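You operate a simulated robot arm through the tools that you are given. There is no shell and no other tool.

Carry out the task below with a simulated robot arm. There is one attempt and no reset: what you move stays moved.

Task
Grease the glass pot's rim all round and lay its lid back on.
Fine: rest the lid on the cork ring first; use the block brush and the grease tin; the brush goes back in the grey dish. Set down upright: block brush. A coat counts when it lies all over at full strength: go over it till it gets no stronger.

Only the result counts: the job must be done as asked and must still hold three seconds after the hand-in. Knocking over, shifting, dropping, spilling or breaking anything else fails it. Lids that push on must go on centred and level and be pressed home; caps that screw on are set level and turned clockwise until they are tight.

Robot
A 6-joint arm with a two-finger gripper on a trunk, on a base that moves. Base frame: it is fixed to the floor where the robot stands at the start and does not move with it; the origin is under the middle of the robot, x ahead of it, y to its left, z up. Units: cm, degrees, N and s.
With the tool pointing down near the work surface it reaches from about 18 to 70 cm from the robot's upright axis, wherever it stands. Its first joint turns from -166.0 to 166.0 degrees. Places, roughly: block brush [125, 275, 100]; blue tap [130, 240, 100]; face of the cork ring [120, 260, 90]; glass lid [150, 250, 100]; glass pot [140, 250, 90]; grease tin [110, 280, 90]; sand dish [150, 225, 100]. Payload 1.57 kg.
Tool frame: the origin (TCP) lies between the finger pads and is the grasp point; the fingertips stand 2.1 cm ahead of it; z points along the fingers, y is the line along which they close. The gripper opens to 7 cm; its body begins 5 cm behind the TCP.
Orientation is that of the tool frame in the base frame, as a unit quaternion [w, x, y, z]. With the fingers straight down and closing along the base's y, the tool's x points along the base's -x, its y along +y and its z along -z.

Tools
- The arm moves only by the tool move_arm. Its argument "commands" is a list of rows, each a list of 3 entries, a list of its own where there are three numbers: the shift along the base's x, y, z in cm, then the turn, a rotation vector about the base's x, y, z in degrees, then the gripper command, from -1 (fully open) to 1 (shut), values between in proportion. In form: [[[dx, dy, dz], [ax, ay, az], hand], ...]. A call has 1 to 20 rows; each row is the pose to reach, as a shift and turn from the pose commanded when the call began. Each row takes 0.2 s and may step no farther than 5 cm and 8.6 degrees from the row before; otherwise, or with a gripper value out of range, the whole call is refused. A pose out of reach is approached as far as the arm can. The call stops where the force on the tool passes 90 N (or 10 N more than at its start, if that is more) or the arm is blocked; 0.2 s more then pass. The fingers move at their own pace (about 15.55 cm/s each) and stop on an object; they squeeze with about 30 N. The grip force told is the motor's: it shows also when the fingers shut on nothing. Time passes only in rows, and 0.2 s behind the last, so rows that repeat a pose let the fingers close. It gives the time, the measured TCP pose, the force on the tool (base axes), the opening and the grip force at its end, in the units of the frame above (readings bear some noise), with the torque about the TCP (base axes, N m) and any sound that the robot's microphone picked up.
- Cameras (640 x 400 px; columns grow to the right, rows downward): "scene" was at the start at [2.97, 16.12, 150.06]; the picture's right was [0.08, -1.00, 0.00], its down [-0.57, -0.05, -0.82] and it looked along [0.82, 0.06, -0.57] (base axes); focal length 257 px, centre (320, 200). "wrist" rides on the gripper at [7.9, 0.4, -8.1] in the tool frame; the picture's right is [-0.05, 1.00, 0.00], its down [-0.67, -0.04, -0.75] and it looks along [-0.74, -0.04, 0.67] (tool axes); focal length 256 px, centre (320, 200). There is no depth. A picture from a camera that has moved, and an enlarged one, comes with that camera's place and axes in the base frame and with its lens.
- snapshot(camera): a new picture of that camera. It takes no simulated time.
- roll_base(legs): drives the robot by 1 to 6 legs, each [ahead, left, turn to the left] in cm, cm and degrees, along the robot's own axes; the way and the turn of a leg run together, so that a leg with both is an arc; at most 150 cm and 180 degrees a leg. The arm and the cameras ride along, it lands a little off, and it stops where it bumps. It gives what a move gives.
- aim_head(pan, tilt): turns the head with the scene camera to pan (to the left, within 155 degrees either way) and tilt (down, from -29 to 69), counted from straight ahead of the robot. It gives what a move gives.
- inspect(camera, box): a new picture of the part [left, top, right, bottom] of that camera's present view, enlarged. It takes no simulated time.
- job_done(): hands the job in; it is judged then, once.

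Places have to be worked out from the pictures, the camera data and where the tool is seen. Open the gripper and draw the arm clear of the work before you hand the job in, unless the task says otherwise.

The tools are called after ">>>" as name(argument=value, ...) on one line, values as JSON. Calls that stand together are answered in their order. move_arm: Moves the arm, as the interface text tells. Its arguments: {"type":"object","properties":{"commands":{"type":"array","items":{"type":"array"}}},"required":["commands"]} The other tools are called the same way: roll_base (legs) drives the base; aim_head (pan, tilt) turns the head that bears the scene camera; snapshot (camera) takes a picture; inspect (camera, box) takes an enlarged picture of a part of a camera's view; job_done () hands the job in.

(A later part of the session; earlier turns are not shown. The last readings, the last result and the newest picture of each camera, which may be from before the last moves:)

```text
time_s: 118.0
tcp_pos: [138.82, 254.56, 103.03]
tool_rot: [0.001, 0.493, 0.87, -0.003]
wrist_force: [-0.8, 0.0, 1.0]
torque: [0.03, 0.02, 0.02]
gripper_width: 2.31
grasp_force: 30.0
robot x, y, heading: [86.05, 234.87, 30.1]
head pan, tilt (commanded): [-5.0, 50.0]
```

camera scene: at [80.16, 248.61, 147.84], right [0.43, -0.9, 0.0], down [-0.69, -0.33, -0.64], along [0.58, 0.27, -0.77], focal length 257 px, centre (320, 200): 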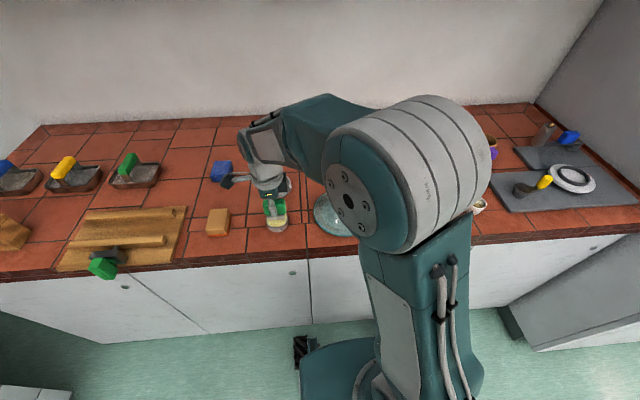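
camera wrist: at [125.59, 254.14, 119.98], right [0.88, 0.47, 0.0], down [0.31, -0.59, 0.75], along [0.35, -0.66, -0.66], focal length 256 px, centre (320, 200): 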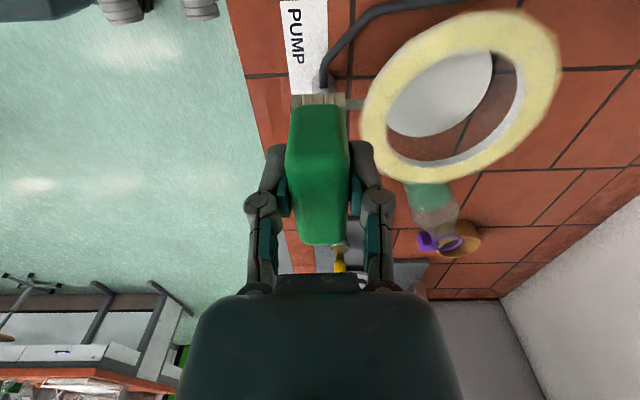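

Light contact (about 2 N). I'll press 0.05 cm more and sweep the left-back-right half at this radius.

>>> move_arm(commands=[[[0.948, 0.472, -0.05], [0, 0, 0], 1], [[1.958, 0.791, -0.05], [0, 0, 0], 1], [[3.005, 0.949, -0.05], [0, 0, 0], 1], [[4.063, 0.938, -0.05], [0, 0, 0], 1], [[5.108, 0.763, -0.05], [0, 0, 0], 1], [[6.113, 0.429, -0.05], [0, 0, 0], 1], [[7.053, -0.061, -0.05], [0, 0, 0], 1], [[7.904, -0.691, -0.05], [0, 0, 0], 1], [[8.646, -1.447, -0.05], [0, 0, 0], 1], [[9.261, -2.308, -0.05], [0, 0, 0], 1], [[9.733, -3.256, -0.05], [0, 0, 0], 1], [[10.052, -4.266, -0.05], [0, 0, 0], 1], [[10.21, -5.314, -0.05], [0, 0, 0], 1], [[10.2, -6.372, -0.05], [0, 0, 0], 1], [[10.024, -7.416, -0.05], [0, 0, 0], 1], [[9.69, -8.422, -0.05], [0, 0, 0], 1], [[9.2, -9.361, -0.05], [0, 0, 0], 1], [[8.57, -10.212, -0.05], [0, 0, 0], 1], [[7.815, -10.954, -0.05], [0, 0, 0], 1], [[6.953, -11.57, -0.05], [0, 0, 0], 1]])

>>> inspect(camera="scene", box=[380, 125, 450, 205])

```text
time_s: 122.2
tcp_pos: [145.67, 243.14, 102.98]
tool_rot: [0.0, 0.492, 0.87, -0.002]
wrist_force: [2.6, 3.0, 17.1]
torque: [-0.03, -0.06, 0.01]
gripper_width: 2.33
grasp_force: 30.2
robot x, y, heading: [86.03, 234.87, 30.4]
head pan, tilt (commanded): [-5.0, 50.0]
```

```text
5.00 times, centred on (415, 165) of scene
camera zoom: at [80.21, 248.44, 147.87], right [0.43, -0.9, 0.0], down [-0.69, -0.33, -0.64], along [0.58, 0.27, -0.77], focal length 1284 px, centre (-155, 375)
```

zoom: 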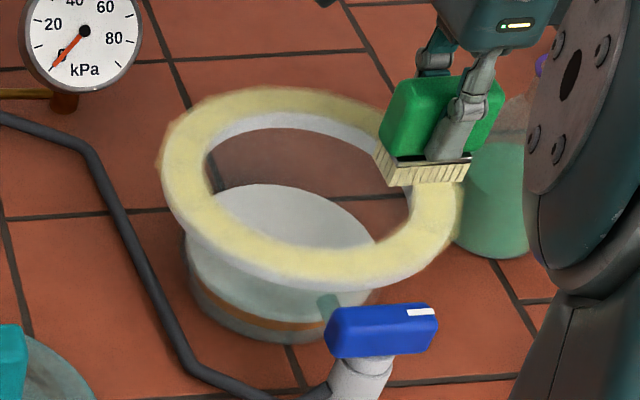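

Pressure rose to 17 N at the right side, so I'll ease by 0.05 cm and sweep the front half back to the left side.

>>> move_arm(commands=[[[-0.948, -0.472, 0.05], [0, 0, 0], 1], [[-1.958, -0.791, 0.05], [0, 0, 0], 1], [[-3.005, -0.949, 0.05], [0, 0, 0], 1], [[-4.063, -0.938, 0.05], [0, 0, 0], 1], [[-5.108, -0.763, 0.05], [0, 0, 0], 1], [[-6.113, -0.429, 0.05], [0, 0, 0], 1], [[-7.053, 0.061, 0.05], [0, 0, 0], 1], [[-7.904, 0.691, 0.05], [0, 0, 0], 1], [[-8.646, 1.447, 0.05], [0, 0, 0], 1], [[-9.261, 2.308, 0.05], [0, 0, 0], 1], [[-9.733, 3.256, 0.05], [0, 0, 0], 1], [[-10.052, 4.266, 0.05], [0, 0, 0], 1], [[-10.21, 5.314, 0.05], [0, 0, 0], 1], [[-10.2, 6.372, 0.05], [0, 0, 0], 1], [[-10.024, 7.416, 0.05], [0, 0, 0], 1], [[-9.69, 8.422, 0.05], [0, 0, 0], 1], [[-9.2, 9.361, 0.05], [0, 0, 0], 1], [[-8.57, 10.212, 0.05], [0, 0, 0], 1], [[-7.815, 10.954, 0.05], [0, 0, 0], 1], [[-6.953, 11.57, 0.05], [0, 0, 0], 1]])

>>> inspect(camera="scene", box=[380, 125, 450, 205])

```text
time_s: 126.4
tcp_pos: [138.66, 254.6, 102.89]
tool_rot: [0.001, 0.492, 0.87, -0.002]
wrist_force: [-0.3, -0.4, -1.6]
torque: [0.02, -0.01, 0.02]
gripper_width: 2.31
grasp_force: 29.7
robot x, y, heading: [86.07, 235.0, 30.4]
head pan, tilt (commanded): [-5.0, 50.0]
```

```text
5.00 times, centred on (415, 165) of scene
camera zoom: at [80.29, 248.47, 147.86], right [0.43, -0.9, 0.0], down [-0.69, -0.33, -0.64], along [0.58, 0.27, -0.77], focal length 1284 px, centre (-155, 375)
```

zoom: 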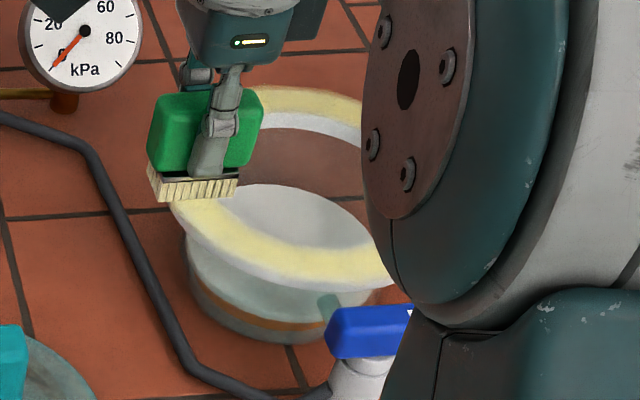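

Contact was lost near the end, so I'll lower 0.06 cm at this spot and check the force.

>>> move_arm(commands=[[[0, 0, -0.06], [0, 0, 0], 1], [[0, 0, -0.06], [0, 0, 0], 1]])

>>> inspect(camera="wrist", box=[230, 60, 410, 260])

```text
time_s: 127.0
tcp_pos: [138.83, 254.52, 102.79]
tool_rot: [0.001, 0.493, 0.87, -0.003]
wrist_force: [0.2, 1.1, 0.2]
torque: [0.03, -0.01, -0.01]
gripper_width: 2.31
grasp_force: 30.2
robot x, y, heading: [86.01, 235.06, 30.0]
head pan, tilt (commanded): [-5.0, 50.0]
```

```text
2.00 times, centred on (320, 160) of wrist
camera zoom: at [135.08, 261.68, 110.78], right [0.88, 0.47, 0.0], down [0.31, -0.59, 0.75], along [0.35, -0.66, -0.66], focal length 512 px, centre (320, 280)
```

zoom: 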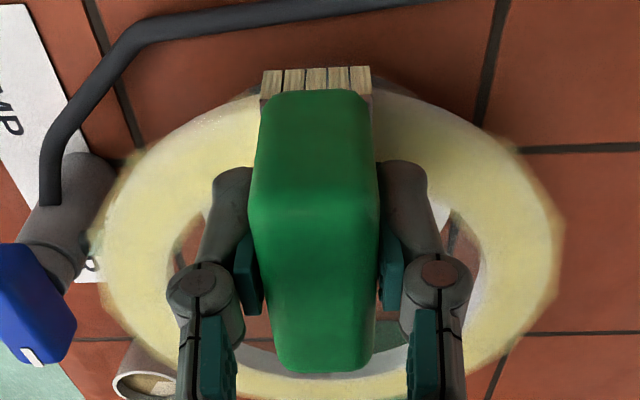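

I'll press 0.06 cm more, move out to radius 7.3 and sweep the left-back-right half again.

>>> move_arm(commands=[[[-0.283, 0.471, -0.06], [0, 0, 0], 1], [[0.742, 0.981, -0.06], [0, 0, 0], 1], [[1.835, 1.326, -0.06], [0, 0, 0], 1], [[2.967, 1.497, -0.06], [0, 0, 0], 1], [[4.112, 1.486, -0.06], [0, 0, 0], 1], [[5.241, 1.296, -0.06], [0, 0, 0], 1], [[6.329, 0.935, -0.06], [0, 0, 0], 1], [[7.344, 0.405, -0.06], [0, 0, 0], 1], [[8.265, -0.277, -0.06], [0, 0, 0], 1], [[9.068, -1.094, -0.06], [0, 0, 0], 1], [[9.733, -2.026, -0.06], [0, 0, 0], 1], [[10.244, -3.051, -0.06], [0, 0, 0], 1], [[10.589, -4.143, -0.06], [0, 0, 0], 1], [[10.76, -5.276, -0.06], [0, 0, 0], 1], [[10.748, -6.42, -0.06], [0, 0, 0], 1], [[10.559, -7.55, -0.06], [0, 0, 0], 1], [[10.197, -8.637, -0.06], [0, 0, 0], 1], [[9.667, -9.653, -0.06], [0, 0, 0], 1], [[8.986, -10.574, -0.06], [0, 0, 0], 1], [[8.169, -11.376, -0.06], [0, 0, 0], 1]])

```text
time_s: 131.2
tcp_pos: [146.81, 243.11, 102.82]
tool_rot: [0.0, 0.493, 0.87, -0.003]
wrist_force: [1.0, 2.1, 10.0]
torque: [0.06, -0.09, 0.01]
gripper_width: 2.32
grasp_force: 30.3
robot x, y, heading: [86.07, 235.08, 29.9]
head pan, tilt (commanded): [-5.0, 50.0]
```

Contact is 10 N. I'll sweep the right-front-left half at radius 7.3, ramping down slightly to hold contact.

>>> move_arm(commands=[[[-0.932, -0.666, 0], [0, 0, 0], 1], [[-1.957, -1.176, 0], [0, 0, 0], 1], [[-3.05, -1.521, 0], [0, 0, 0], 1], [[-4.182, -1.692, -0.01], [0, 0, 0], 1], [[-5.327, -1.681, -0.01], [0, 0, 0], 1], [[-6.456, -1.491, -0.01], [0, 0, 0], 1], [[-7.544, -1.13, -0.02], [0, 0, 0], 1], [[-8.559, -0.6, -0.02], [0, 0, 0], 1], [[-9.48, 0.082, -0.02], [0, 0, 0], 1], [[-10.283, 0.899, -0.03], [0, 0, 0], 1], [[-10.948, 1.831, -0.03], [0, 0, 0], 1], [[-11.459, 2.856, -0.03], [0, 0, 0], 1], [[-11.803, 3.947, -0.04], [0, 0, 0], 1], [[-11.974, 5.081, -0.04], [0, 0, 0], 1], [[-11.963, 6.225, -0.04], [0, 0, 0], 1], [[-11.774, 7.356, -0.05], [0, 0, 0], 1], [[-11.41, 8.442, -0.05], [0, 0, 0], 1], [[-10.882, 9.458, -0.05], [0, 0, 0], 1], [[-10.201, 10.379, -0.06], [0, 0, 0], 1], [[-9.384, 11.181, -0.06], [0, 0, 0], 1]])

>>> inspect(camera="scene", box=[380, 125, 450, 205])

```text
time_s: 135.4
tcp_pos: [137.46, 254.39, 102.72]
tool_rot: [0.001, 0.492, 0.87, -0.002]
wrist_force: [-3.0, -1.4, 8.6]
torque: [-0.06, -0.02, 0.0]
gripper_width: 2.32
grasp_force: 29.6
robot x, y, heading: [86.04, 235.14, 30.2]
head pan, tilt (commanded): [-5.0, 50.0]
```

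```text
5.00 times, centred on (415, 165) of scene
camera zoom: at [80.21, 248.44, 147.87], right [0.43, -0.9, 0.0], down [-0.69, -0.33, -0.64], along [0.58, 0.27, -0.77], focal length 1284 px, centre (-155, 375)
```

zoom: 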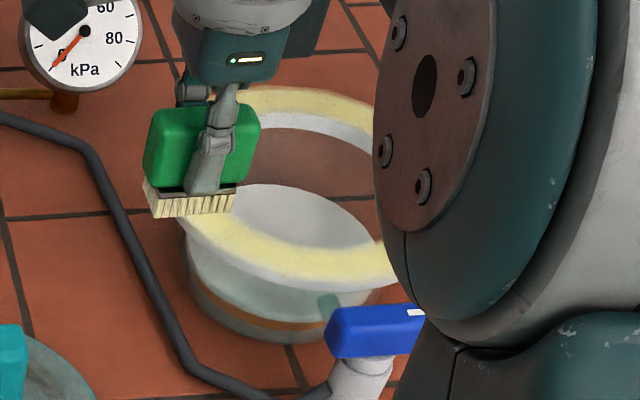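

Contact held (8.6 N). I'll lift and go to the same viewing spot as before to compare the coat.

>>> move_arm(commands=[[[0, 0, 2], [0, 0, 0], 1], [[0, 0, 5.5], [0, 0, 0], 1], [[0, 0, 9.3], [0, 0, 0], 1], [[-2.75, -2.48, 9.3], [0, 0, 0], 1], [[-5.5, -4.97, 9.3], [0, 0, 0], 1], [[-8.24, -7.45, 9.3], [0, 0, 0], 1], [[-8.24, -7.45, 9.3], [0, 0, 0], 1]])

>>> snapshot(camera="wrist")

>>> inspect(camera="wrist", box=[340, 20, 560, 220])

>>> inspect(camera="scene", box=[380, 125, 450, 205])

```text
time_s: 137.0
tcp_pos: [129.16, 246.91, 112.09]
tool_rot: [0.001, 0.492, 0.871, -0.003]
wrist_force: [0.0, 0.4, -0.7]
torque: [0.0, 0.0, -0.01]
gripper_width: 2.32
grasp_force: 30.0
robot x, y, heading: [85.71, 234.8, 30.1]
head pan, tilt (commanded): [-5.0, 50.0]
```

```text
taken
camera wrist: at [125.49, 253.95, 120.0], right [0.88, 0.47, 0.0], down [0.31, -0.59, 0.75], along [0.35, -0.66, -0.66], focal length 256 px, centre (320, 200)
```

wrist: 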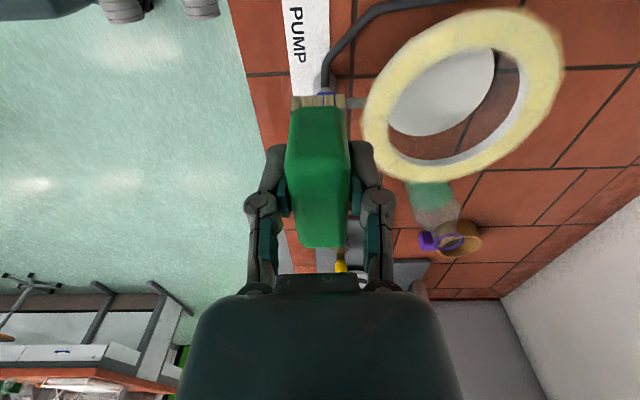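

```text
2.00 times, centred on (450, 120) of wrist
camera zoom: at [125.49, 253.95, 120.0], right [0.88, 0.47, 0.0], down [0.31, -0.59, 0.75], along [0.35, -0.66, -0.66], focal length 512 px, centre (60, 360)
```

zoom: 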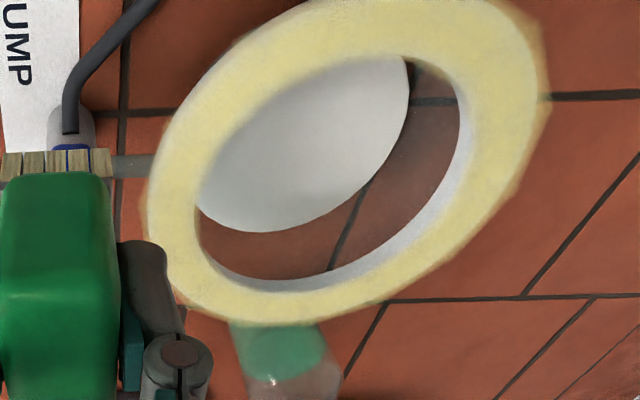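

```text
5.00 times, centred on (415, 165) of scene
camera zoom: at [80.22, 248.43, 147.86], right [0.43, -0.9, 0.0], down [-0.69, -0.33, -0.64], along [0.58, 0.27, -0.77], focal length 1284 px, centre (-155, 375)
```

zoom: 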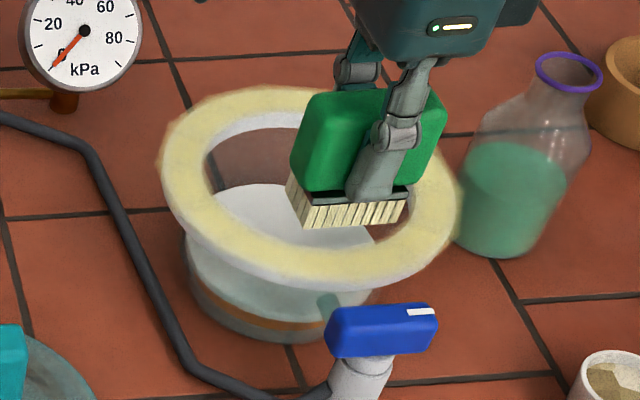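

The coat has hardly changed and the bristles still hold grease, which hints at saturation. I'll enlarge the parts again to look for weak spots.

>>> inspect(camera="wrist", box=[350, 0, 460, 110])

>>> inspect(camera="wrist", box=[460, 0, 570, 110])

>>> inspect(camera="wrist", box=[350, 90, 500, 200])

>>> inspect(camera="scene", box=[385, 135, 440, 195])

```text
3.64 times, centred on (405, 55) of wrist
camera zoom: at [125.49, 253.95, 120.0], right [0.88, 0.47, 0.0], down [0.31, -0.59, 0.75], along [0.35, -0.66, -0.66], focal length 931 px, centre (11, 727)
```

zoom: 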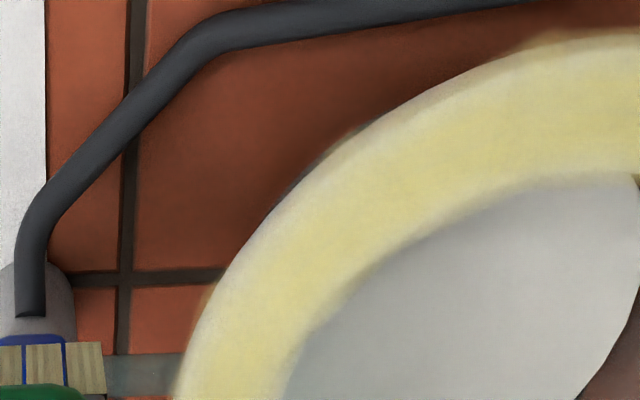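

```text
3.64 times, centred on (515, 55) of wrist
camera zoom: at [125.49, 253.95, 120.0], right [0.88, 0.47, 0.0], down [0.31, -0.59, 0.75], along [0.35, -0.66, -0.66], focal length 931 px, centre (-389, 727)
```

zoom: 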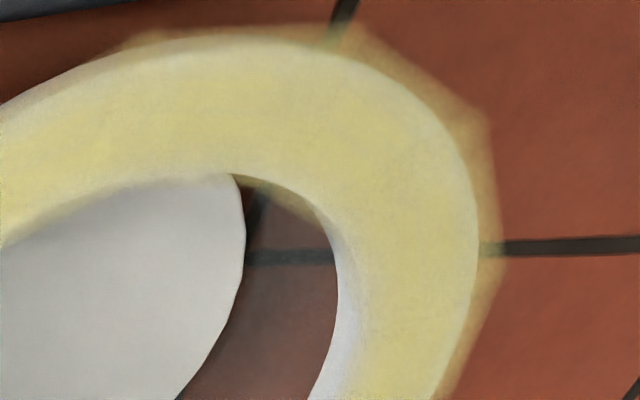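

```text
3.64 times, centred on (425, 145) of wrist
camera zoom: at [125.49, 253.95, 120.0], right [0.88, 0.47, 0.0], down [0.31, -0.59, 0.75], along [0.35, -0.66, -0.66], focal length 931 px, centre (-62, 400)
```

zoom: 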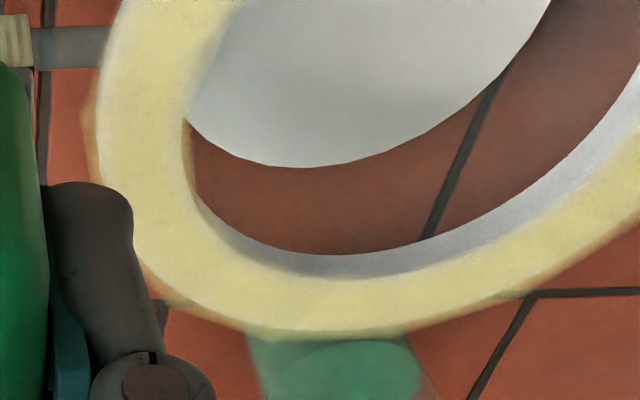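

```text
6.67 times, centred on (412, 165) of scene
camera zoom: at [80.22, 248.43, 147.86], right [0.43, -0.9, 0.0], down [-0.69, -0.33, -0.64], along [0.58, 0.27, -0.77], focal length 1712 px, centre (-297, 433)
```

zoom: 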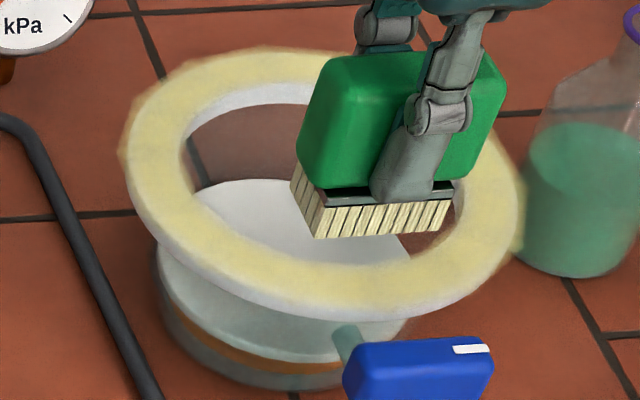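

It looks uniform. To be sure it is at full strength I'll do one more freshly loaded round: back to the tin, to just above the grease.

>>> move_arm(commands=[[[-2.19, 3.67, 0], [0, 0, 0], 1], [[-4.38, 7.34, 0], [0, 0, 0], 1], [[-6.58, 11.01, 0], [0, 0, 0], 1], [[-8.77, 14.68, 0], [0, 0, 0], 1], [[-10.96, 18.35, 0], [0, 0, 0], 1], [[-13.15, 22.01, 0], [0, 0, 0], 1], [[-15.34, 25.68, 0], [0, 0, 0], 1], [[-17.535, 29.353, 0], [0, 0, 0], 1], [[-17.535, 29.353, -4], [0, 0, 0], 1], [[-17.535, 29.353, -8.5], [0, 0, 0], 1], [[-17.535, 29.353, -12.5], [0, 0, 0], 1], [[-17.535, 29.353, -14.8], [0, 0, 0], 1], [[-17.535, 29.353, -15.5], [0, 0, 0], 1], [[-17.535, 29.353, -15.5], [0, 0, 0], 1]])

>>> inspect(camera="scene", box=[245, 160, 305, 240])

```text
time_s: 140.0
tcp_pos: [111.72, 276.41, 96.56]
tool_rot: [0.001, 0.492, 0.871, -0.001]
wrist_force: [0.4, 0.4, -1.4]
torque: [0.0, -0.03, -0.02]
gripper_width: 2.3
grasp_force: 30.1
robot x, y, heading: [86.04, 234.68, 30.1]
head pan, tilt (commanded): [-5.0, 50.0]
```

```text
5.00 times, centred on (275, 200) of scene
camera zoom: at [80.16, 248.61, 147.85], right [0.43, -0.9, 0.0], down [-0.69, -0.33, -0.64], along [0.58, 0.27, -0.77], focal length 1284 px, centre (545, 200)
```

zoom: 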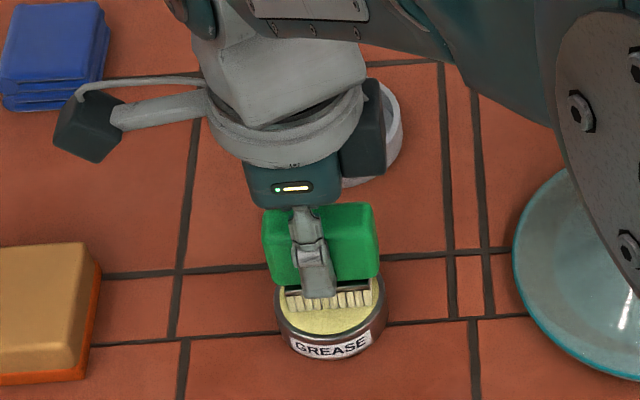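

Just above the grease. I'll lower 0.25 cm and check.

>>> move_arm(commands=[[[0, 0, -0.12], [0, 0, 0], 1], [[0, 0, -0.25], [0, 0, 0], 1], [[0, 0, -0.25], [0, 0, 0], 1]])

```text
time_s: 140.8
tcp_pos: [111.67, 276.36, 96.35]
tool_rot: [0.001, 0.493, 0.87, -0.002]
wrist_force: [-0.5, -0.1, 4.8]
torque: [0.04, -0.02, -0.02]
gripper_width: 2.31
grasp_force: 30.3
robot x, y, heading: [86.18, 235.02, 29.9]
head pan, tilt (commanded): [-5.0, 50.0]
```

Light contact (about 6 N). Now I'll carry it back to the rim's left side at radius 7.05 and touch down.

>>> move_arm(commands=[[[0, 0, 0.3], [0, 0, 0], 1], [[0, 0, 3], [0, 0, 0], 1], [[0, 0, 7], [0, 0, 0], 1], [[0, 0, 11.5], [0, 0, 0], 1], [[0, 0, 15.5], [0, 0, 0], 1], [[3.35, -2.68, 15.5], [0, 0, 0], 1], [[6.71, -5.36, 15.5], [0, 0, 0], 1], [[10.06, -8.04, 15.5], [0, 0, 0], 1], [[13.42, -10.73, 15.5], [0, 0, 0], 1], [[16.77, -13.41, 15.5], [0, 0, 0], 1], [[20.13, -16.09, 15.5], [0, 0, 0], 1], [[23.48, -18.77, 15.5], [0, 0, 0], 1], [[26.835, -21.453, 15.5], [0, 0, 0], 1], [[26.835, -21.453, 11.5], [0, 0, 0], 1], [[26.835, -21.453, 8], [0, 0, 0], 1], [[26.835, -21.453, 6.9], [0, 0, 0], 1], [[26.835, -21.453, 6.5], [0, 0, 0], 1], [[26.835, -21.453, 6.45], [0, 0, 0], 1], [[26.835, -21.453, 6.45], [0, 0, 0], 1]])

```text
time_s: 144.8
tcp_pos: [138.6, 254.85, 102.87]
tool_rot: [0.001, 0.492, 0.87, -0.002]
wrist_force: [1.8, 0.1, 1.1]
torque: [0.03, -0.02, -0.03]
gripper_width: 2.33
grasp_force: 30.5
robot x, y, heading: [86.03, 234.61, 30.2]
head pan, tilt (commanded): [-5.0, 50.0]
```

I have light contact; I'll press 0.07 cm more and sweep left-back-right at radius 7.05.

>>> move_arm(commands=[[[0.99, 0.493, -0.07], [0, 0, 0], 1], [[2.045, 0.826, -0.07], [0, 0, 0], 1], [[3.139, 0.991, -0.07], [0, 0, 0], 1], [[4.244, 0.98, -0.07], [0, 0, 0], 1], [[5.335, 0.797, -0.07], [0, 0, 0], 1], [[6.385, 0.448, -0.07], [0, 0, 0], 1], [[7.366, -0.064, -0.07], [0, 0, 0], 1], [[8.255, -0.722, -0.07], [0, 0, 0], 1], [[9.03, -1.511, -0.08], [0, 0, 0], 1], [[9.673, -2.411, -0.08], [0, 0, 0], 1], [[10.166, -3.401, -0.08], [0, 0, 0], 1], [[10.499, -4.456, -0.08], [0, 0, 0], 1], [[10.664, -5.55, -0.08], [0, 0, 0], 1], [[10.653, -6.655, -0.08], [0, 0, 0], 1], [[10.47, -7.746, -0.08], [0, 0, 0], 1], [[10.121, -8.796, -0.08], [0, 0, 0], 1], [[9.609, -9.777, -0.08], [0, 0, 0], 1], [[8.951, -10.666, -0.08], [0, 0, 0], 1], [[8.162, -11.441, -0.08], [0, 0, 0], 1], [[7.262, -12.084, -0.08], [0, 0, 0], 1]])

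```text
time_s: 149.0
tcp_pos: [145.83, 242.77, 102.74]
tool_rot: [0.0, 0.493, 0.87, -0.003]
wrist_force: [-1.4, 0.6, 9.7]
torque: [-0.04, -0.01, -0.02]
gripper_width: 2.32
grasp_force: 30.8
robot x, y, heading: [85.72, 235.07, 29.8]
head pan, tilt (commanded): [-5.0, 50.0]
```

Contact 10 N at the right side. I'll sweep the front half back to the left with a slight downward ramp.

>>> move_arm(commands=[[[-0.99, -0.493, 0], [0, 0, 0], 1], [[-2.045, -0.826, 0], [0, 0, 0], 1], [[-3.139, -0.991, -0.01], [0, 0, 0], 1], [[-4.244, -0.98, -0.01], [0, 0, 0], 1], [[-5.335, -0.797, -0.01], [0, 0, 0], 1], [[-6.385, -0.448, -0.02], [0, 0, 0], 1], [[-7.366, 0.064, -0.02], [0, 0, 0], 1], [[-8.255, 0.722, -0.02], [0, 0, 0], 1], [[-9.03, 1.511, -0.03], [0, 0, 0], 1], [[-9.673, 2.411, -0.03], [0, 0, 0], 1], [[-10.166, 3.401, -0.03], [0, 0, 0], 1], [[-10.498, 4.455, -0.04], [0, 0, 0], 1], [[-10.663, 5.55, -0.04], [0, 0, 0], 1], [[-10.653, 6.655, -0.04], [0, 0, 0], 1], [[-10.47, 7.747, -0.05], [0, 0, 0], 1], [[-10.119, 8.796, -0.05], [0, 0, 0], 1], [[-9.609, 9.777, -0.05], [0, 0, 0], 1], [[-8.951, 10.666, -0.06], [0, 0, 0], 1], [[-8.162, 11.441, -0.06], [0, 0, 0], 1], [[-7.262, 12.084, -0.06], [0, 0, 0], 1]])

>>> inspect(camera="scene", box=[380, 125, 450, 205])

```text
time_s: 153.2
tcp_pos: [138.47, 254.98, 102.66]
tool_rot: [0.001, 0.493, 0.87, -0.002]
wrist_force: [-6.3, -2.5, 17.8]
torque: [-0.15, 0.07, 0.01]
gripper_width: 2.34
grasp_force: 30.0
robot x, y, heading: [85.8, 234.9, 30.2]
head pan, tilt (commanded): [-5.0, 50.0]
```

```text
5.00 times, centred on (415, 165) of scene
camera zoom: at [80.12, 248.41, 147.87], right [0.43, -0.9, 0.0], down [-0.69, -0.33, -0.64], along [0.58, 0.27, -0.77], focal length 1284 px, centre (-155, 375)
```

zoom: 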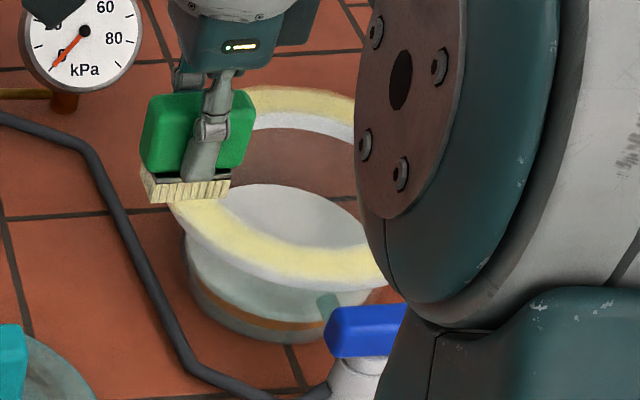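

The bristles are still full, so the coat is taking no more. I'll lift and view the rim again from the same spot to confirm.

>>> move_arm(commands=[[[0, 0, 2], [0, 0, 0], 1], [[0, 0, 5.5], [0, 0, 0], 1], [[0, 0, 9.4], [0, 0, 0], 1], [[-3.1, -2.6, 9.4], [0, 0, 0], 1], [[-6.2, -5.3, 9.4], [0, 0, 0], 1], [[-9.3, -7.9, 9.4], [0, 0, 0], 1], [[-9.3, -7.9, 9.4], [0, 0, 0], 1]])

>>> inspect(camera="wrist", box=[340, 20, 560, 220])

>>> inspect(camera="wrist", box=[350, 0, 460, 110])

>>> inspect(camera="wrist", box=[460, 0, 570, 110])

>>> inspect(camera="wrist", box=[350, 90, 500, 200])

```text
time_s: 154.8
tcp_pos: [129.14, 247.05, 111.93]
tool_rot: [0.001, 0.493, 0.87, -0.002]
wrist_force: [0.2, -0.1, -1.0]
torque: [-0.02, 0.0, 0.0]
gripper_width: 2.32
grasp_force: 30.2
robot x, y, heading: [85.88, 234.91, 30.5]
head pan, tilt (commanded): [-5.0, 50.0]
```

```text
2.00 times, centred on (450, 120) of wrist
camera zoom: at [125.55, 254.03, 119.93], right [0.88, 0.47, 0.0], down [0.31, -0.59, 0.75], along [0.35, -0.66, -0.66], focal length 512 px, centre (60, 360)
```

zoom: 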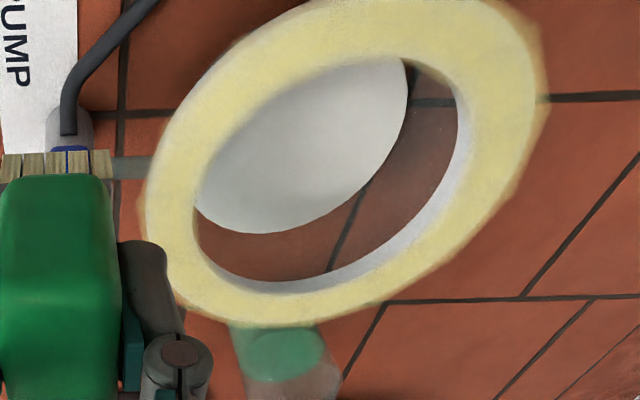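

```text
3.64 times, centred on (405, 55) of wrist
camera zoom: at [125.55, 254.03, 119.93], right [0.88, 0.47, 0.0], down [0.31, -0.59, 0.75], along [0.35, -0.66, -0.66], focal length 931 px, centre (11, 727)
```

zoom: 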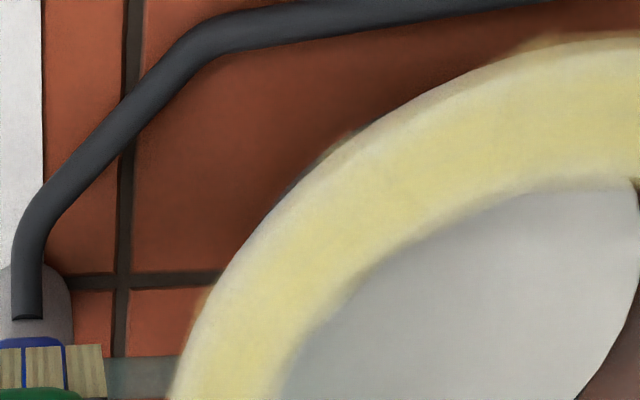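

```text
3.64 times, centred on (515, 55) of wrist
camera zoom: at [125.55, 254.03, 119.93], right [0.88, 0.47, 0.0], down [0.31, -0.59, 0.75], along [0.35, -0.66, -0.66], focal length 931 px, centre (-389, 727)
```

zoom: 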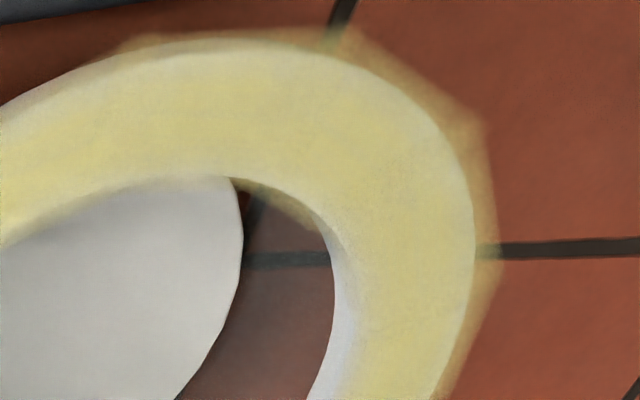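

```text
3.64 times, centred on (425, 145) of wrist
camera zoom: at [125.55, 254.03, 119.93], right [0.88, 0.47, 0.0], down [0.31, -0.59, 0.75], along [0.35, -0.66, -0.66], focal length 931 px, centre (-62, 400)
```

zoom: 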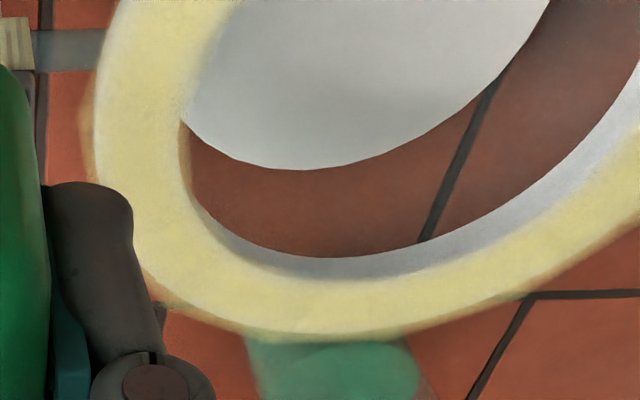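

The coat is unchanged from the previous look — it is saturated and even. Now I'll take the brush back over the grey dish and stop a few cm above its resting height.

>>> move_arm(commands=[[[-0.81, 4.5, 0], [0, 0, 0], 1], [[-1.62, 8.99, 0], [0, 0, 0], 1], [[-2.43, 13.49, 0], [0, 0, 0], 1], [[-3.24, 17.98, 0], [0, 0, 0], 1], [[-4.05, 22.48, 0], [0, 0, 0], 1], [[-4.86, 26.97, 0], [0, 0, 0], 1], [[-5.67, 31.47, 0], [0, 0, 0], 1], [[-6.475, 35.963, 0], [0, 0, 0], 1], [[-6.475, 35.963, -4], [0, 0, 0], 1], [[-6.475, 35.963, -8], [0, 0, 0], 1], [[-6.475, 35.963, -11], [0, 0, 0], 1], [[-6.475, 35.963, -13.5], [0, 0, 0], 1], [[-6.475, 35.963, -13.5], [0, 0, 0], 1]])

>>> snapshot(camera="wrist")

>>> inspect(camera="wrist", box=[240, 20, 400, 140])

>>> inspect(camera="scene", box=[245, 140, 305, 220])

```text
time_s: 157.6
tcp_pos: [122.58, 282.99, 98.55]
tool_rot: [0.0, 0.492, 0.87, -0.003]
wrist_force: [-0.1, 0.7, -0.5]
torque: [0.0, -0.02, 0.03]
gripper_width: 2.33
grasp_force: 30.1
robot x, y, heading: [86.08, 234.76, 30.2]
head pan, tilt (commanded): [-5.0, 50.0]
```

```text
taken
camera wrist: at [118.99, 290.04, 106.32], right [0.88, 0.47, 0.0], down [0.31, -0.59, 0.75], along [0.35, -0.66, -0.66], focal length 256 px, centre (320, 200)
```

wrist: 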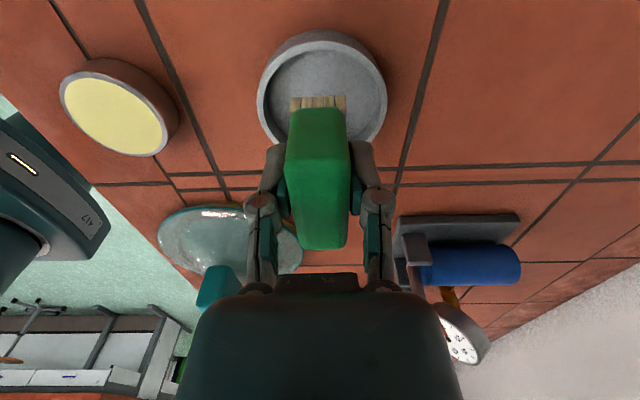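

```text
3.33 times, centred on (320, 80) of wrist
camera zoom: at [118.99, 290.04, 106.32], right [0.88, 0.47, 0.0], down [0.31, -0.59, 0.75], along [0.35, -0.66, -0.66], focal length 853 px, centre (320, 600)
```

zoom: 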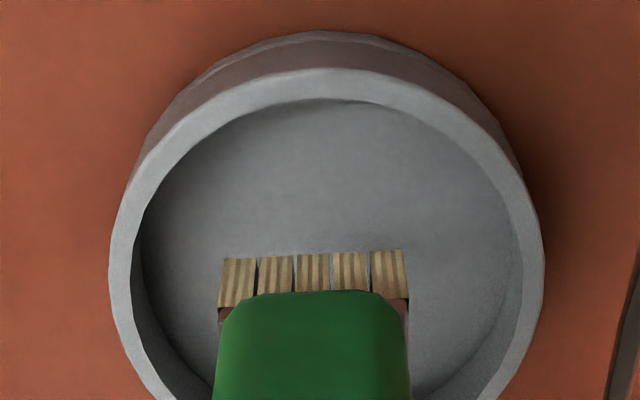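

```text
5.00 times, centred on (275, 180) of scene
camera zoom: at [80.2, 248.65, 147.84], right [0.43, -0.9, 0.0], down [-0.69, -0.33, -0.64], along [0.58, 0.27, -0.77], focal length 1284 px, centre (545, 300)
```

zoom: 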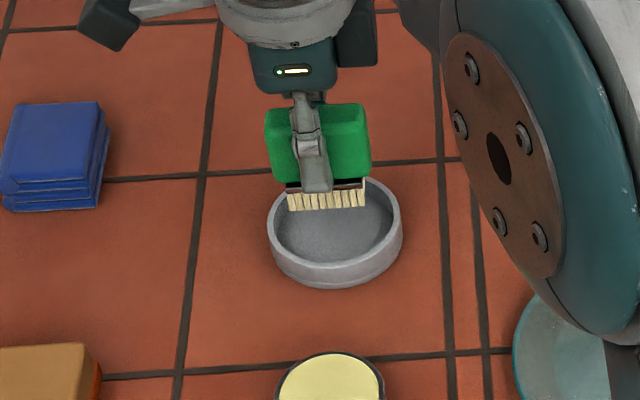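

The dish is centred under the brush. I'll lower 2.8 cm and then approach the floor in small steps.

>>> move_arm(commands=[[[0, 0, -1.2], [0, 0, 0], 1], [[0, 0, -2.2], [0, 0, 0], 1], [[0, 0, -2.8], [0, 0, 0], 1], [[0, 0, -2.8], [0, 0, 0], 1]])

>>> inspect(camera="scene", box=[255, 155, 300, 210])

>>> inspect(camera="wrist", box=[220, 20, 420, 200])

```text
time_s: 158.6
tcp_pos: [122.69, 282.95, 95.73]
tool_rot: [0.001, 0.492, 0.87, -0.002]
wrist_force: [-0.3, 0.2, -1.1]
torque: [0.01, 0.0, -0.02]
gripper_width: 2.32
grasp_force: 30.4
robot x, y, heading: [86.13, 234.74, 30.1]
head pan, tilt (commanded): [-5.0, 50.0]
```

```text
7.27 times, centred on (278, 182) of scene
camera zoom: at [80.2, 248.65, 147.84], right [0.43, -0.9, 0.0], down [-0.69, -0.33, -0.64], along [0.58, 0.27, -0.77], focal length 1868 px, centre (629, 327)
```

zoom: 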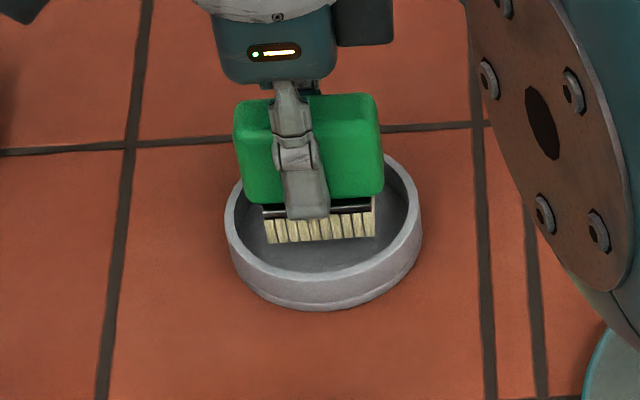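

```text
2.22 times, centred on (320, 110) of wrist
camera zoom: at [119.06, 290.06, 103.58], right [0.88, 0.47, 0.0], down [0.31, -0.59, 0.75], along [0.35, -0.66, -0.66], focal length 569 px, centre (320, 400)
```

zoom: 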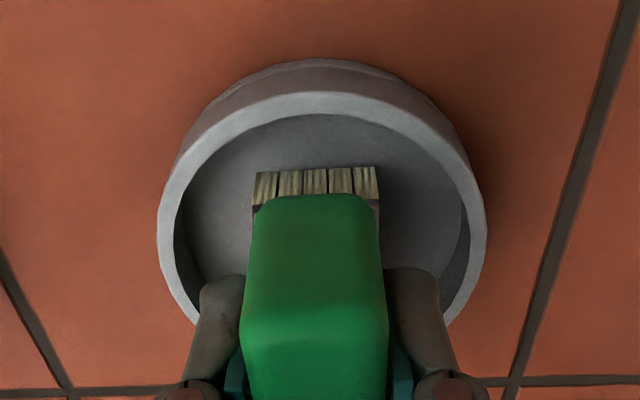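

Fingers would fit inside the dish, so on release I'll open only slightly. I'll lower gently to contact now.

>>> move_arm(commands=[[[0, 0, -0.3], [0, 0, 0], 1], [[0, 0, -0.6], [0, 0, 0], 1], [[0, 0, -0.6], [0, 0, 0], 1]])

```text
time_s: 159.4
tcp_pos: [122.86, 282.93, 95.14]
tool_rot: [0.001, 0.492, 0.87, -0.002]
wrist_force: [-1.1, 0.6, -1.4]
torque: [0.01, 0.03, 0.02]
gripper_width: 2.31
grasp_force: 29.8
robot x, y, heading: [85.95, 235.08, 29.9]
head pan, tilt (commanded): [-5.0, 50.0]
```

>>> move_arm(commands=[[[0, 0, -0.15], [0, 0, 0], 1], [[0, 0, -0.3], [0, 0, 0], 1], [[0, 0, -0.3], [0, 0, 0], 1]])

```text
time_s: 160.2
tcp_pos: [122.69, 283.03, 94.73]
tool_rot: [0.0, 0.492, 0.87, -0.003]
wrist_force: [0.3, 1.0, -0.9]
torque: [0.01, -0.01, 0.03]
gripper_width: 2.32
grasp_force: 30.0
robot x, y, heading: [86.22, 234.79, 30.2]
head pan, tilt (commanded): [-5.0, 50.0]
```

>>> move_arm(commands=[[[0, 0, -0.1], [0, 0, 0], 1], [[0, 0, -0.2], [0, 0, 0], 1], [[0, 0, -0.2], [0, 0, 0], 1]])

>>> inspect(camera="scene", box=[255, 155, 300, 210])

```text
time_s: 161.0
tcp_pos: [122.71, 282.91, 94.68]
tool_rot: [0.001, 0.492, 0.87, -0.002]
wrist_force: [-2.2, -2.4, 20.3]
torque: [-0.1, 0.02, 0.02]
gripper_width: 2.33
grasp_force: 30.3
robot x, y, heading: [86.19, 234.98, 30.2]
head pan, tilt (commanded): [-5.0, 50.0]
```

```text
7.27 times, centred on (278, 182) of scene
camera zoom: at [80.11, 248.47, 147.87], right [0.43, -0.9, 0.0], down [-0.69, -0.33, -0.64], along [0.58, 0.27, -0.77], focal length 1868 px, centre (629, 327)
```

zoom: 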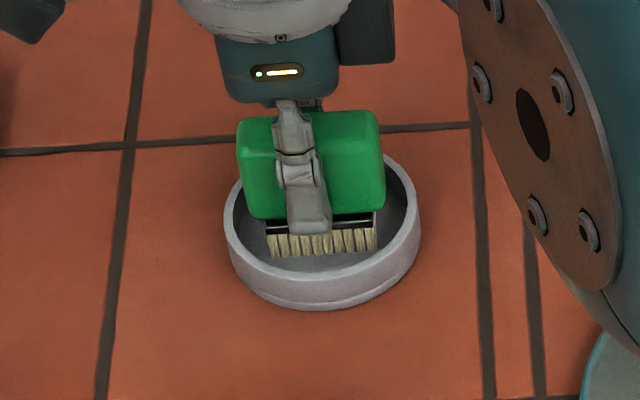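

Contact with the dish floor (20 N). I'll ease up 0.18 cm, then open only to ~3.3 cm and rise straight up.

>>> move_arm(commands=[[[0, 0, 0.1], [0, 0, 0], 1], [[0, 0, 0.18], [0, 0, 0], 1], [[0, 0, 0.18], [0, 0, 0], 0.2], [[0, 0, 0.18], [0, 0, 0], 0.12], [[0, 0, 0.18], [0, 0, 0], 0.06], [[0, 0, 0.18], [0, 0, 0], 0.06], [[0, 0, 0.18], [0, 0, 0], 0.06]])

>>> inspect(camera="wrist", box=[220, 20, 420, 250])

>>> inspect(camera="scene", box=[255, 155, 300, 210])

```text
time_s: 162.6
tcp_pos: [122.68, 283.03, 94.7]
tool_rot: [0.001, 0.492, 0.871, -0.002]
wrist_force: [0.3, -0.6, 0.3]
torque: [0.0, 0.0, 0.0]
gripper_width: 3.31
grasp_force: 0.0
robot x, y, heading: [86.07, 234.76, 30.1]
head pan, tilt (commanded): [-5.0, 50.0]
```

```text
1.74 times, centred on (320, 135) of wrist
camera zoom: at [119.11, 290.05, 102.64], right [0.88, 0.47, 0.0], down [0.31, -0.59, 0.75], along [0.35, -0.66, -0.66], focal length 445 px, centre (320, 313)
```

zoom: 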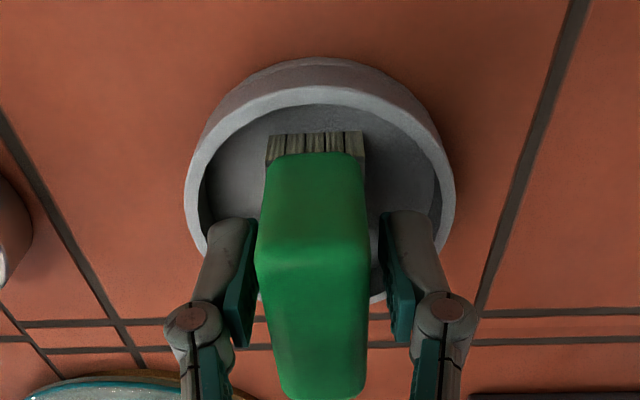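

```text
7.27 times, centred on (278, 182) of scene
camera zoom: at [80.2, 248.64, 147.84], right [0.43, -0.9, 0.0], down [-0.69, -0.33, -0.64], along [0.58, 0.27, -0.77], focal length 1868 px, centre (629, 327)
```

zoom: 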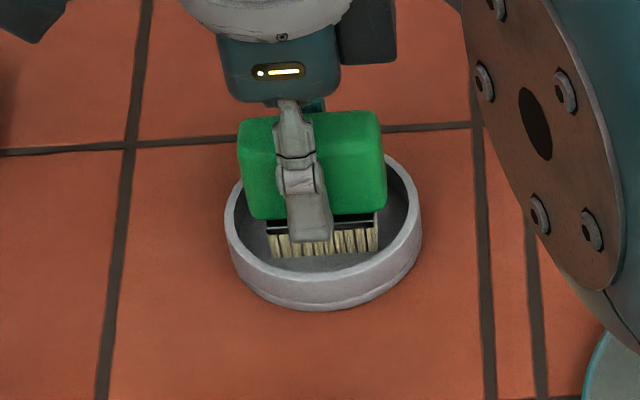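

The brush stands upright in the dish and the fingers are clear of it. I'll rise straight up, then open fully.

>>> move_arm(commands=[[[0, 0, 1], [0, 0, 0], 0.06], [[0, 0, 2.5], [0, 0, 0], 0.06], [[0, 0, 4.5], [0, 0, 0], 0.06], [[0, 0, 7], [0, 0, 0], 0.06], [[0, 0, 10], [0, 0, 0], -0.5], [[0, 0, 13.5], [0, 0, 0], -1], [[0, 0, 13.5], [0, 0, 0], -1]])

>>> snapshot(camera="wrist")

>>> snapshot(camera="scene")

```text
time_s: 164.2
tcp_pos: [122.7, 283.1, 108.24]
tool_rot: [0.0, 0.492, 0.871, -0.004]
wrist_force: [0.1, -0.1, -0.6]
torque: [0.01, -0.01, 0.01]
gripper_width: 7.0
grasp_force: 0.0
robot x, y, heading: [85.9, 234.95, 30.1]
head pan, tilt (commanded): [-5.0, 50.0]
```

```text
taken
camera wrist: at [119.11, 290.21, 116.15], right [0.88, 0.47, 0.0], down [0.31, -0.58, 0.75], along [0.35, -0.66, -0.66], focal length 256 px, centre (320, 200)
```

wrist: 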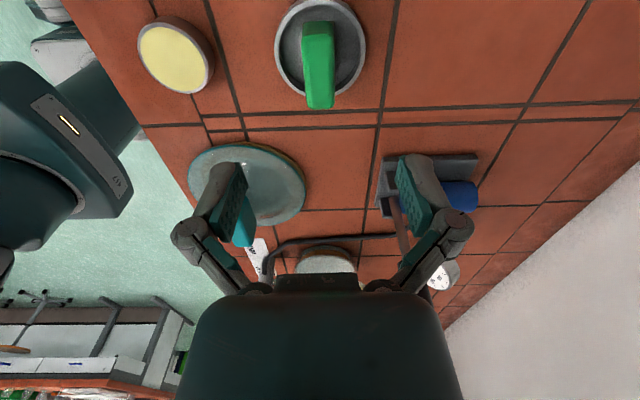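

```text
taken
camera scene: at [80.2, 248.63, 147.85], right [0.43, -0.9, 0.0], down [-0.69, -0.33, -0.64], along [0.58, 0.27, -0.77], focal length 257 px, centre (320, 200)
```

scene: 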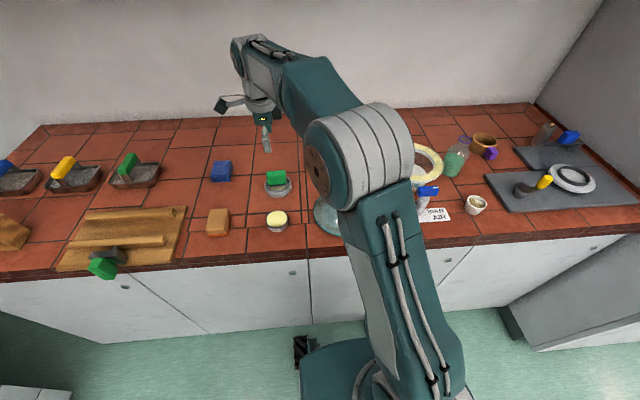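

The brush stands upright in the grey dish. Now I'll go back above the lid's knob at the pose where I released it, stopping at z ≈ 103 to check alignment.

>>> move_arm(commands=[[[-0.14, -4.18, 0], [0, 0, 0], -1], [[-0.28, -8.35, 0], [0, 0, 0], -1], [[-0.41, -12.53, 0], [0, 0, 0], -1], [[-0.55, -16.7, 0], [0, 0, 0], -1], [[-0.69, -20.88, 0], [0, 0, 0], -1], [[-0.69, -20.88, -3], [0, 0, 0], -1], [[-0.69, -20.88, -5], [0, 0, 0], -1], [[-0.69, -20.88, -5], [0, 0, 0], -1]])

>>> snapshot(camera="wrist")

>>> inspect(camera="scene", box=[280, 110, 400, 240])

```text
time_s: 166.0
tcp_pos: [122.15, 262.09, 103.23]
tool_rot: [0.001, 0.492, 0.87, -0.002]
wrist_force: [0.5, 0.3, 0.4]
torque: [-0.01, 0.0, -0.03]
gripper_width: 7.01
grasp_force: 0.0
robot x, y, heading: [85.99, 234.86, 30.2]
head pan, tilt (commanded): [-5.0, 50.0]
```

```text
taken
camera wrist: at [118.47, 269.14, 111.2], right [0.88, 0.47, 0.0], down [0.31, -0.59, 0.75], along [0.35, -0.66, -0.66], focal length 256 px, centre (320, 200)
```

wrist: 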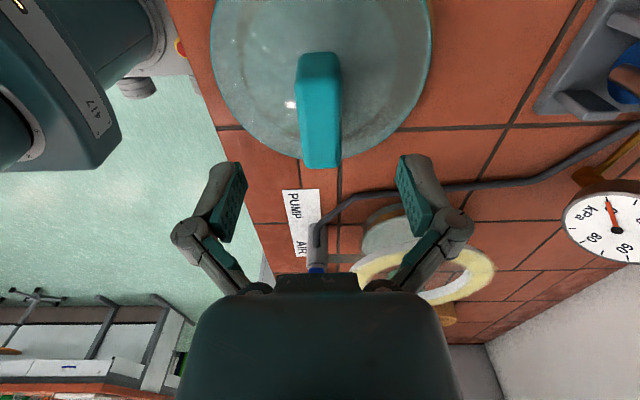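

```text
3.08 times, centred on (340, 175) of scene
camera zoom: at [80.19, 248.53, 147.85], right [0.43, -0.9, 0.0], down [-0.69, -0.33, -0.64], along [0.58, 0.27, -0.77], focal length 790 px, centre (258, 277)
```

zoom: 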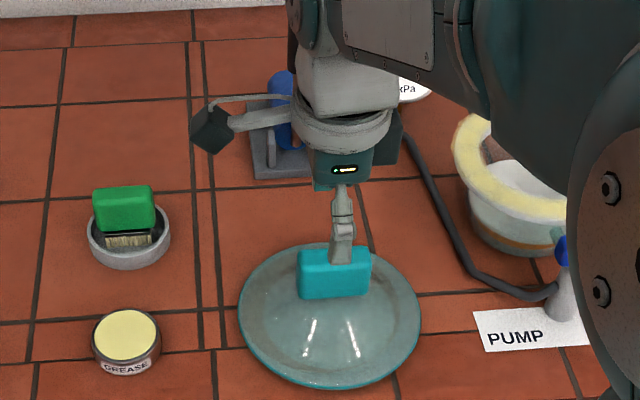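

The knob is centred between the fingers. I'll lower to the same height as at release and close on the knob.

>>> move_arm(commands=[[[0, 0, -2], [0, 0, 0], -1], [[0, 0, -4], [0, 0, 0], -1], [[0, 0, -5.4], [0, 0, 0], -1], [[0, 0, -5.93], [0, 0, 0], -1], [[0, 0, -5.93], [0, 0, 0], -1]])

>>> snapshot(camera="wrist")

```text
time_s: 167.2
tcp_pos: [122.16, 262.11, 97.47]
tool_rot: [0.0, 0.492, 0.871, -0.003]
wrist_force: [-1.0, -0.8, 0.6]
torque: [-0.02, -0.01, 0.01]
gripper_width: 7.02
grasp_force: 0.0
robot x, y, heading: [85.73, 234.61, 30.0]
head pan, tilt (commanded): [-5.0, 50.0]
```

```text
taken
camera wrist: at [118.45, 269.16, 105.24], right [0.88, 0.47, 0.0], down [0.31, -0.59, 0.75], along [0.35, -0.66, -0.66], focal length 256 px, centre (320, 200)
```

wrist: 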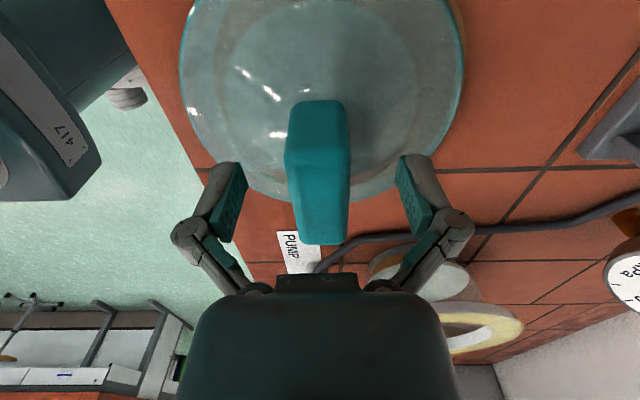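

The view matches the release pose exactly. I'll close the gripper on the knob.

>>> move_arm(commands=[[[0, 0, 0], [0, 0, 0], 0], [[0, 0, 0], [0, 0, 0], 1], [[0, 0, 0], [0, 0, 0], 1], [[0, 0, 0], [0, 0, 0], 1], [[0, 0, 0], [0, 0, 0], 1]])

>>> snapshot(camera="wrist")

```text
time_s: 168.4
tcp_pos: [122.07, 262.13, 97.43]
tool_rot: [0.001, 0.492, 0.871, -0.001]
wrist_force: [1.1, 1.3, 11.5]
torque: [0.02, -0.02, 0.01]
gripper_width: 2.57
grasp_force: 29.6
robot x, y, heading: [86.03, 235.23, 30.2]
head pan, tilt (commanded): [-5.0, 50.0]
```

```text
taken
camera wrist: at [118.44, 269.16, 105.32], right [0.88, 0.47, 0.0], down [0.31, -0.59, 0.75], along [0.35, -0.66, -0.66], focal length 256 px, centre (320, 200)
```

wrist: 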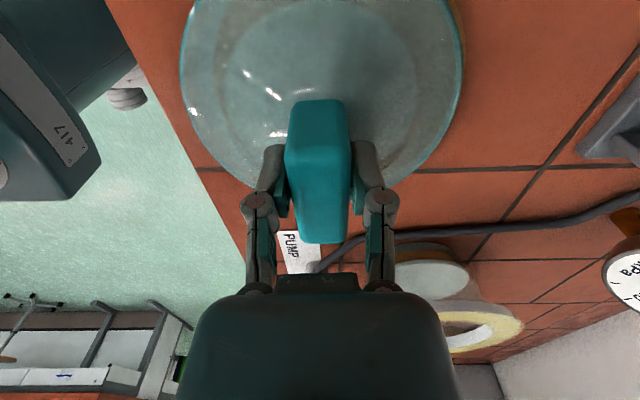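

The lid is gripped. I'll lift it gently first and check that only the lid comes up.

>>> move_arm(commands=[[[0, 0, 0.3], [0, 0, 0], 1], [[0, 0, 0.8], [0, 0, 0], 1], [[0, 0, 2], [0, 0, 0], 1], [[0, 0, 4], [0, 0, 0], 1], [[0, 0, 7], [0, 0, 0], 1], [[0, 0, 11], [0, 0, 0], 1], [[0, 0, 15], [0, 0, 0], 1], [[0, 0, 18], [0, 0, 0], 1], [[0, 0, 18], [0, 0, 0], 1]])

>>> inspect(camera="scene", box=[280, 90, 440, 240])

```text
time_s: 170.4
tcp_pos: [122.07, 262.05, 115.34]
tool_rot: [0.0, 0.493, 0.87, -0.004]
wrist_force: [-1.3, -0.8, -3.0]
torque: [0.04, 0.03, 0.02]
gripper_width: 2.57
grasp_force: 30.1
robot x, y, heading: [86.38, 235.24, 30.5]
head pan, tilt (commanded): [-5.0, 50.0]
```

```text
2.67 times, centred on (360, 165) of scene
camera zoom: at [80.2, 248.51, 147.85], right [0.43, -0.9, 0.0], down [-0.69, -0.33, -0.64], along [0.58, 0.27, -0.77], focal length 685 px, centre (213, 293)
```

zoom: 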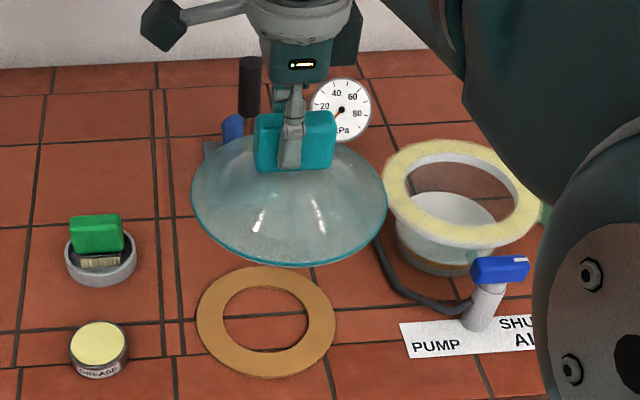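

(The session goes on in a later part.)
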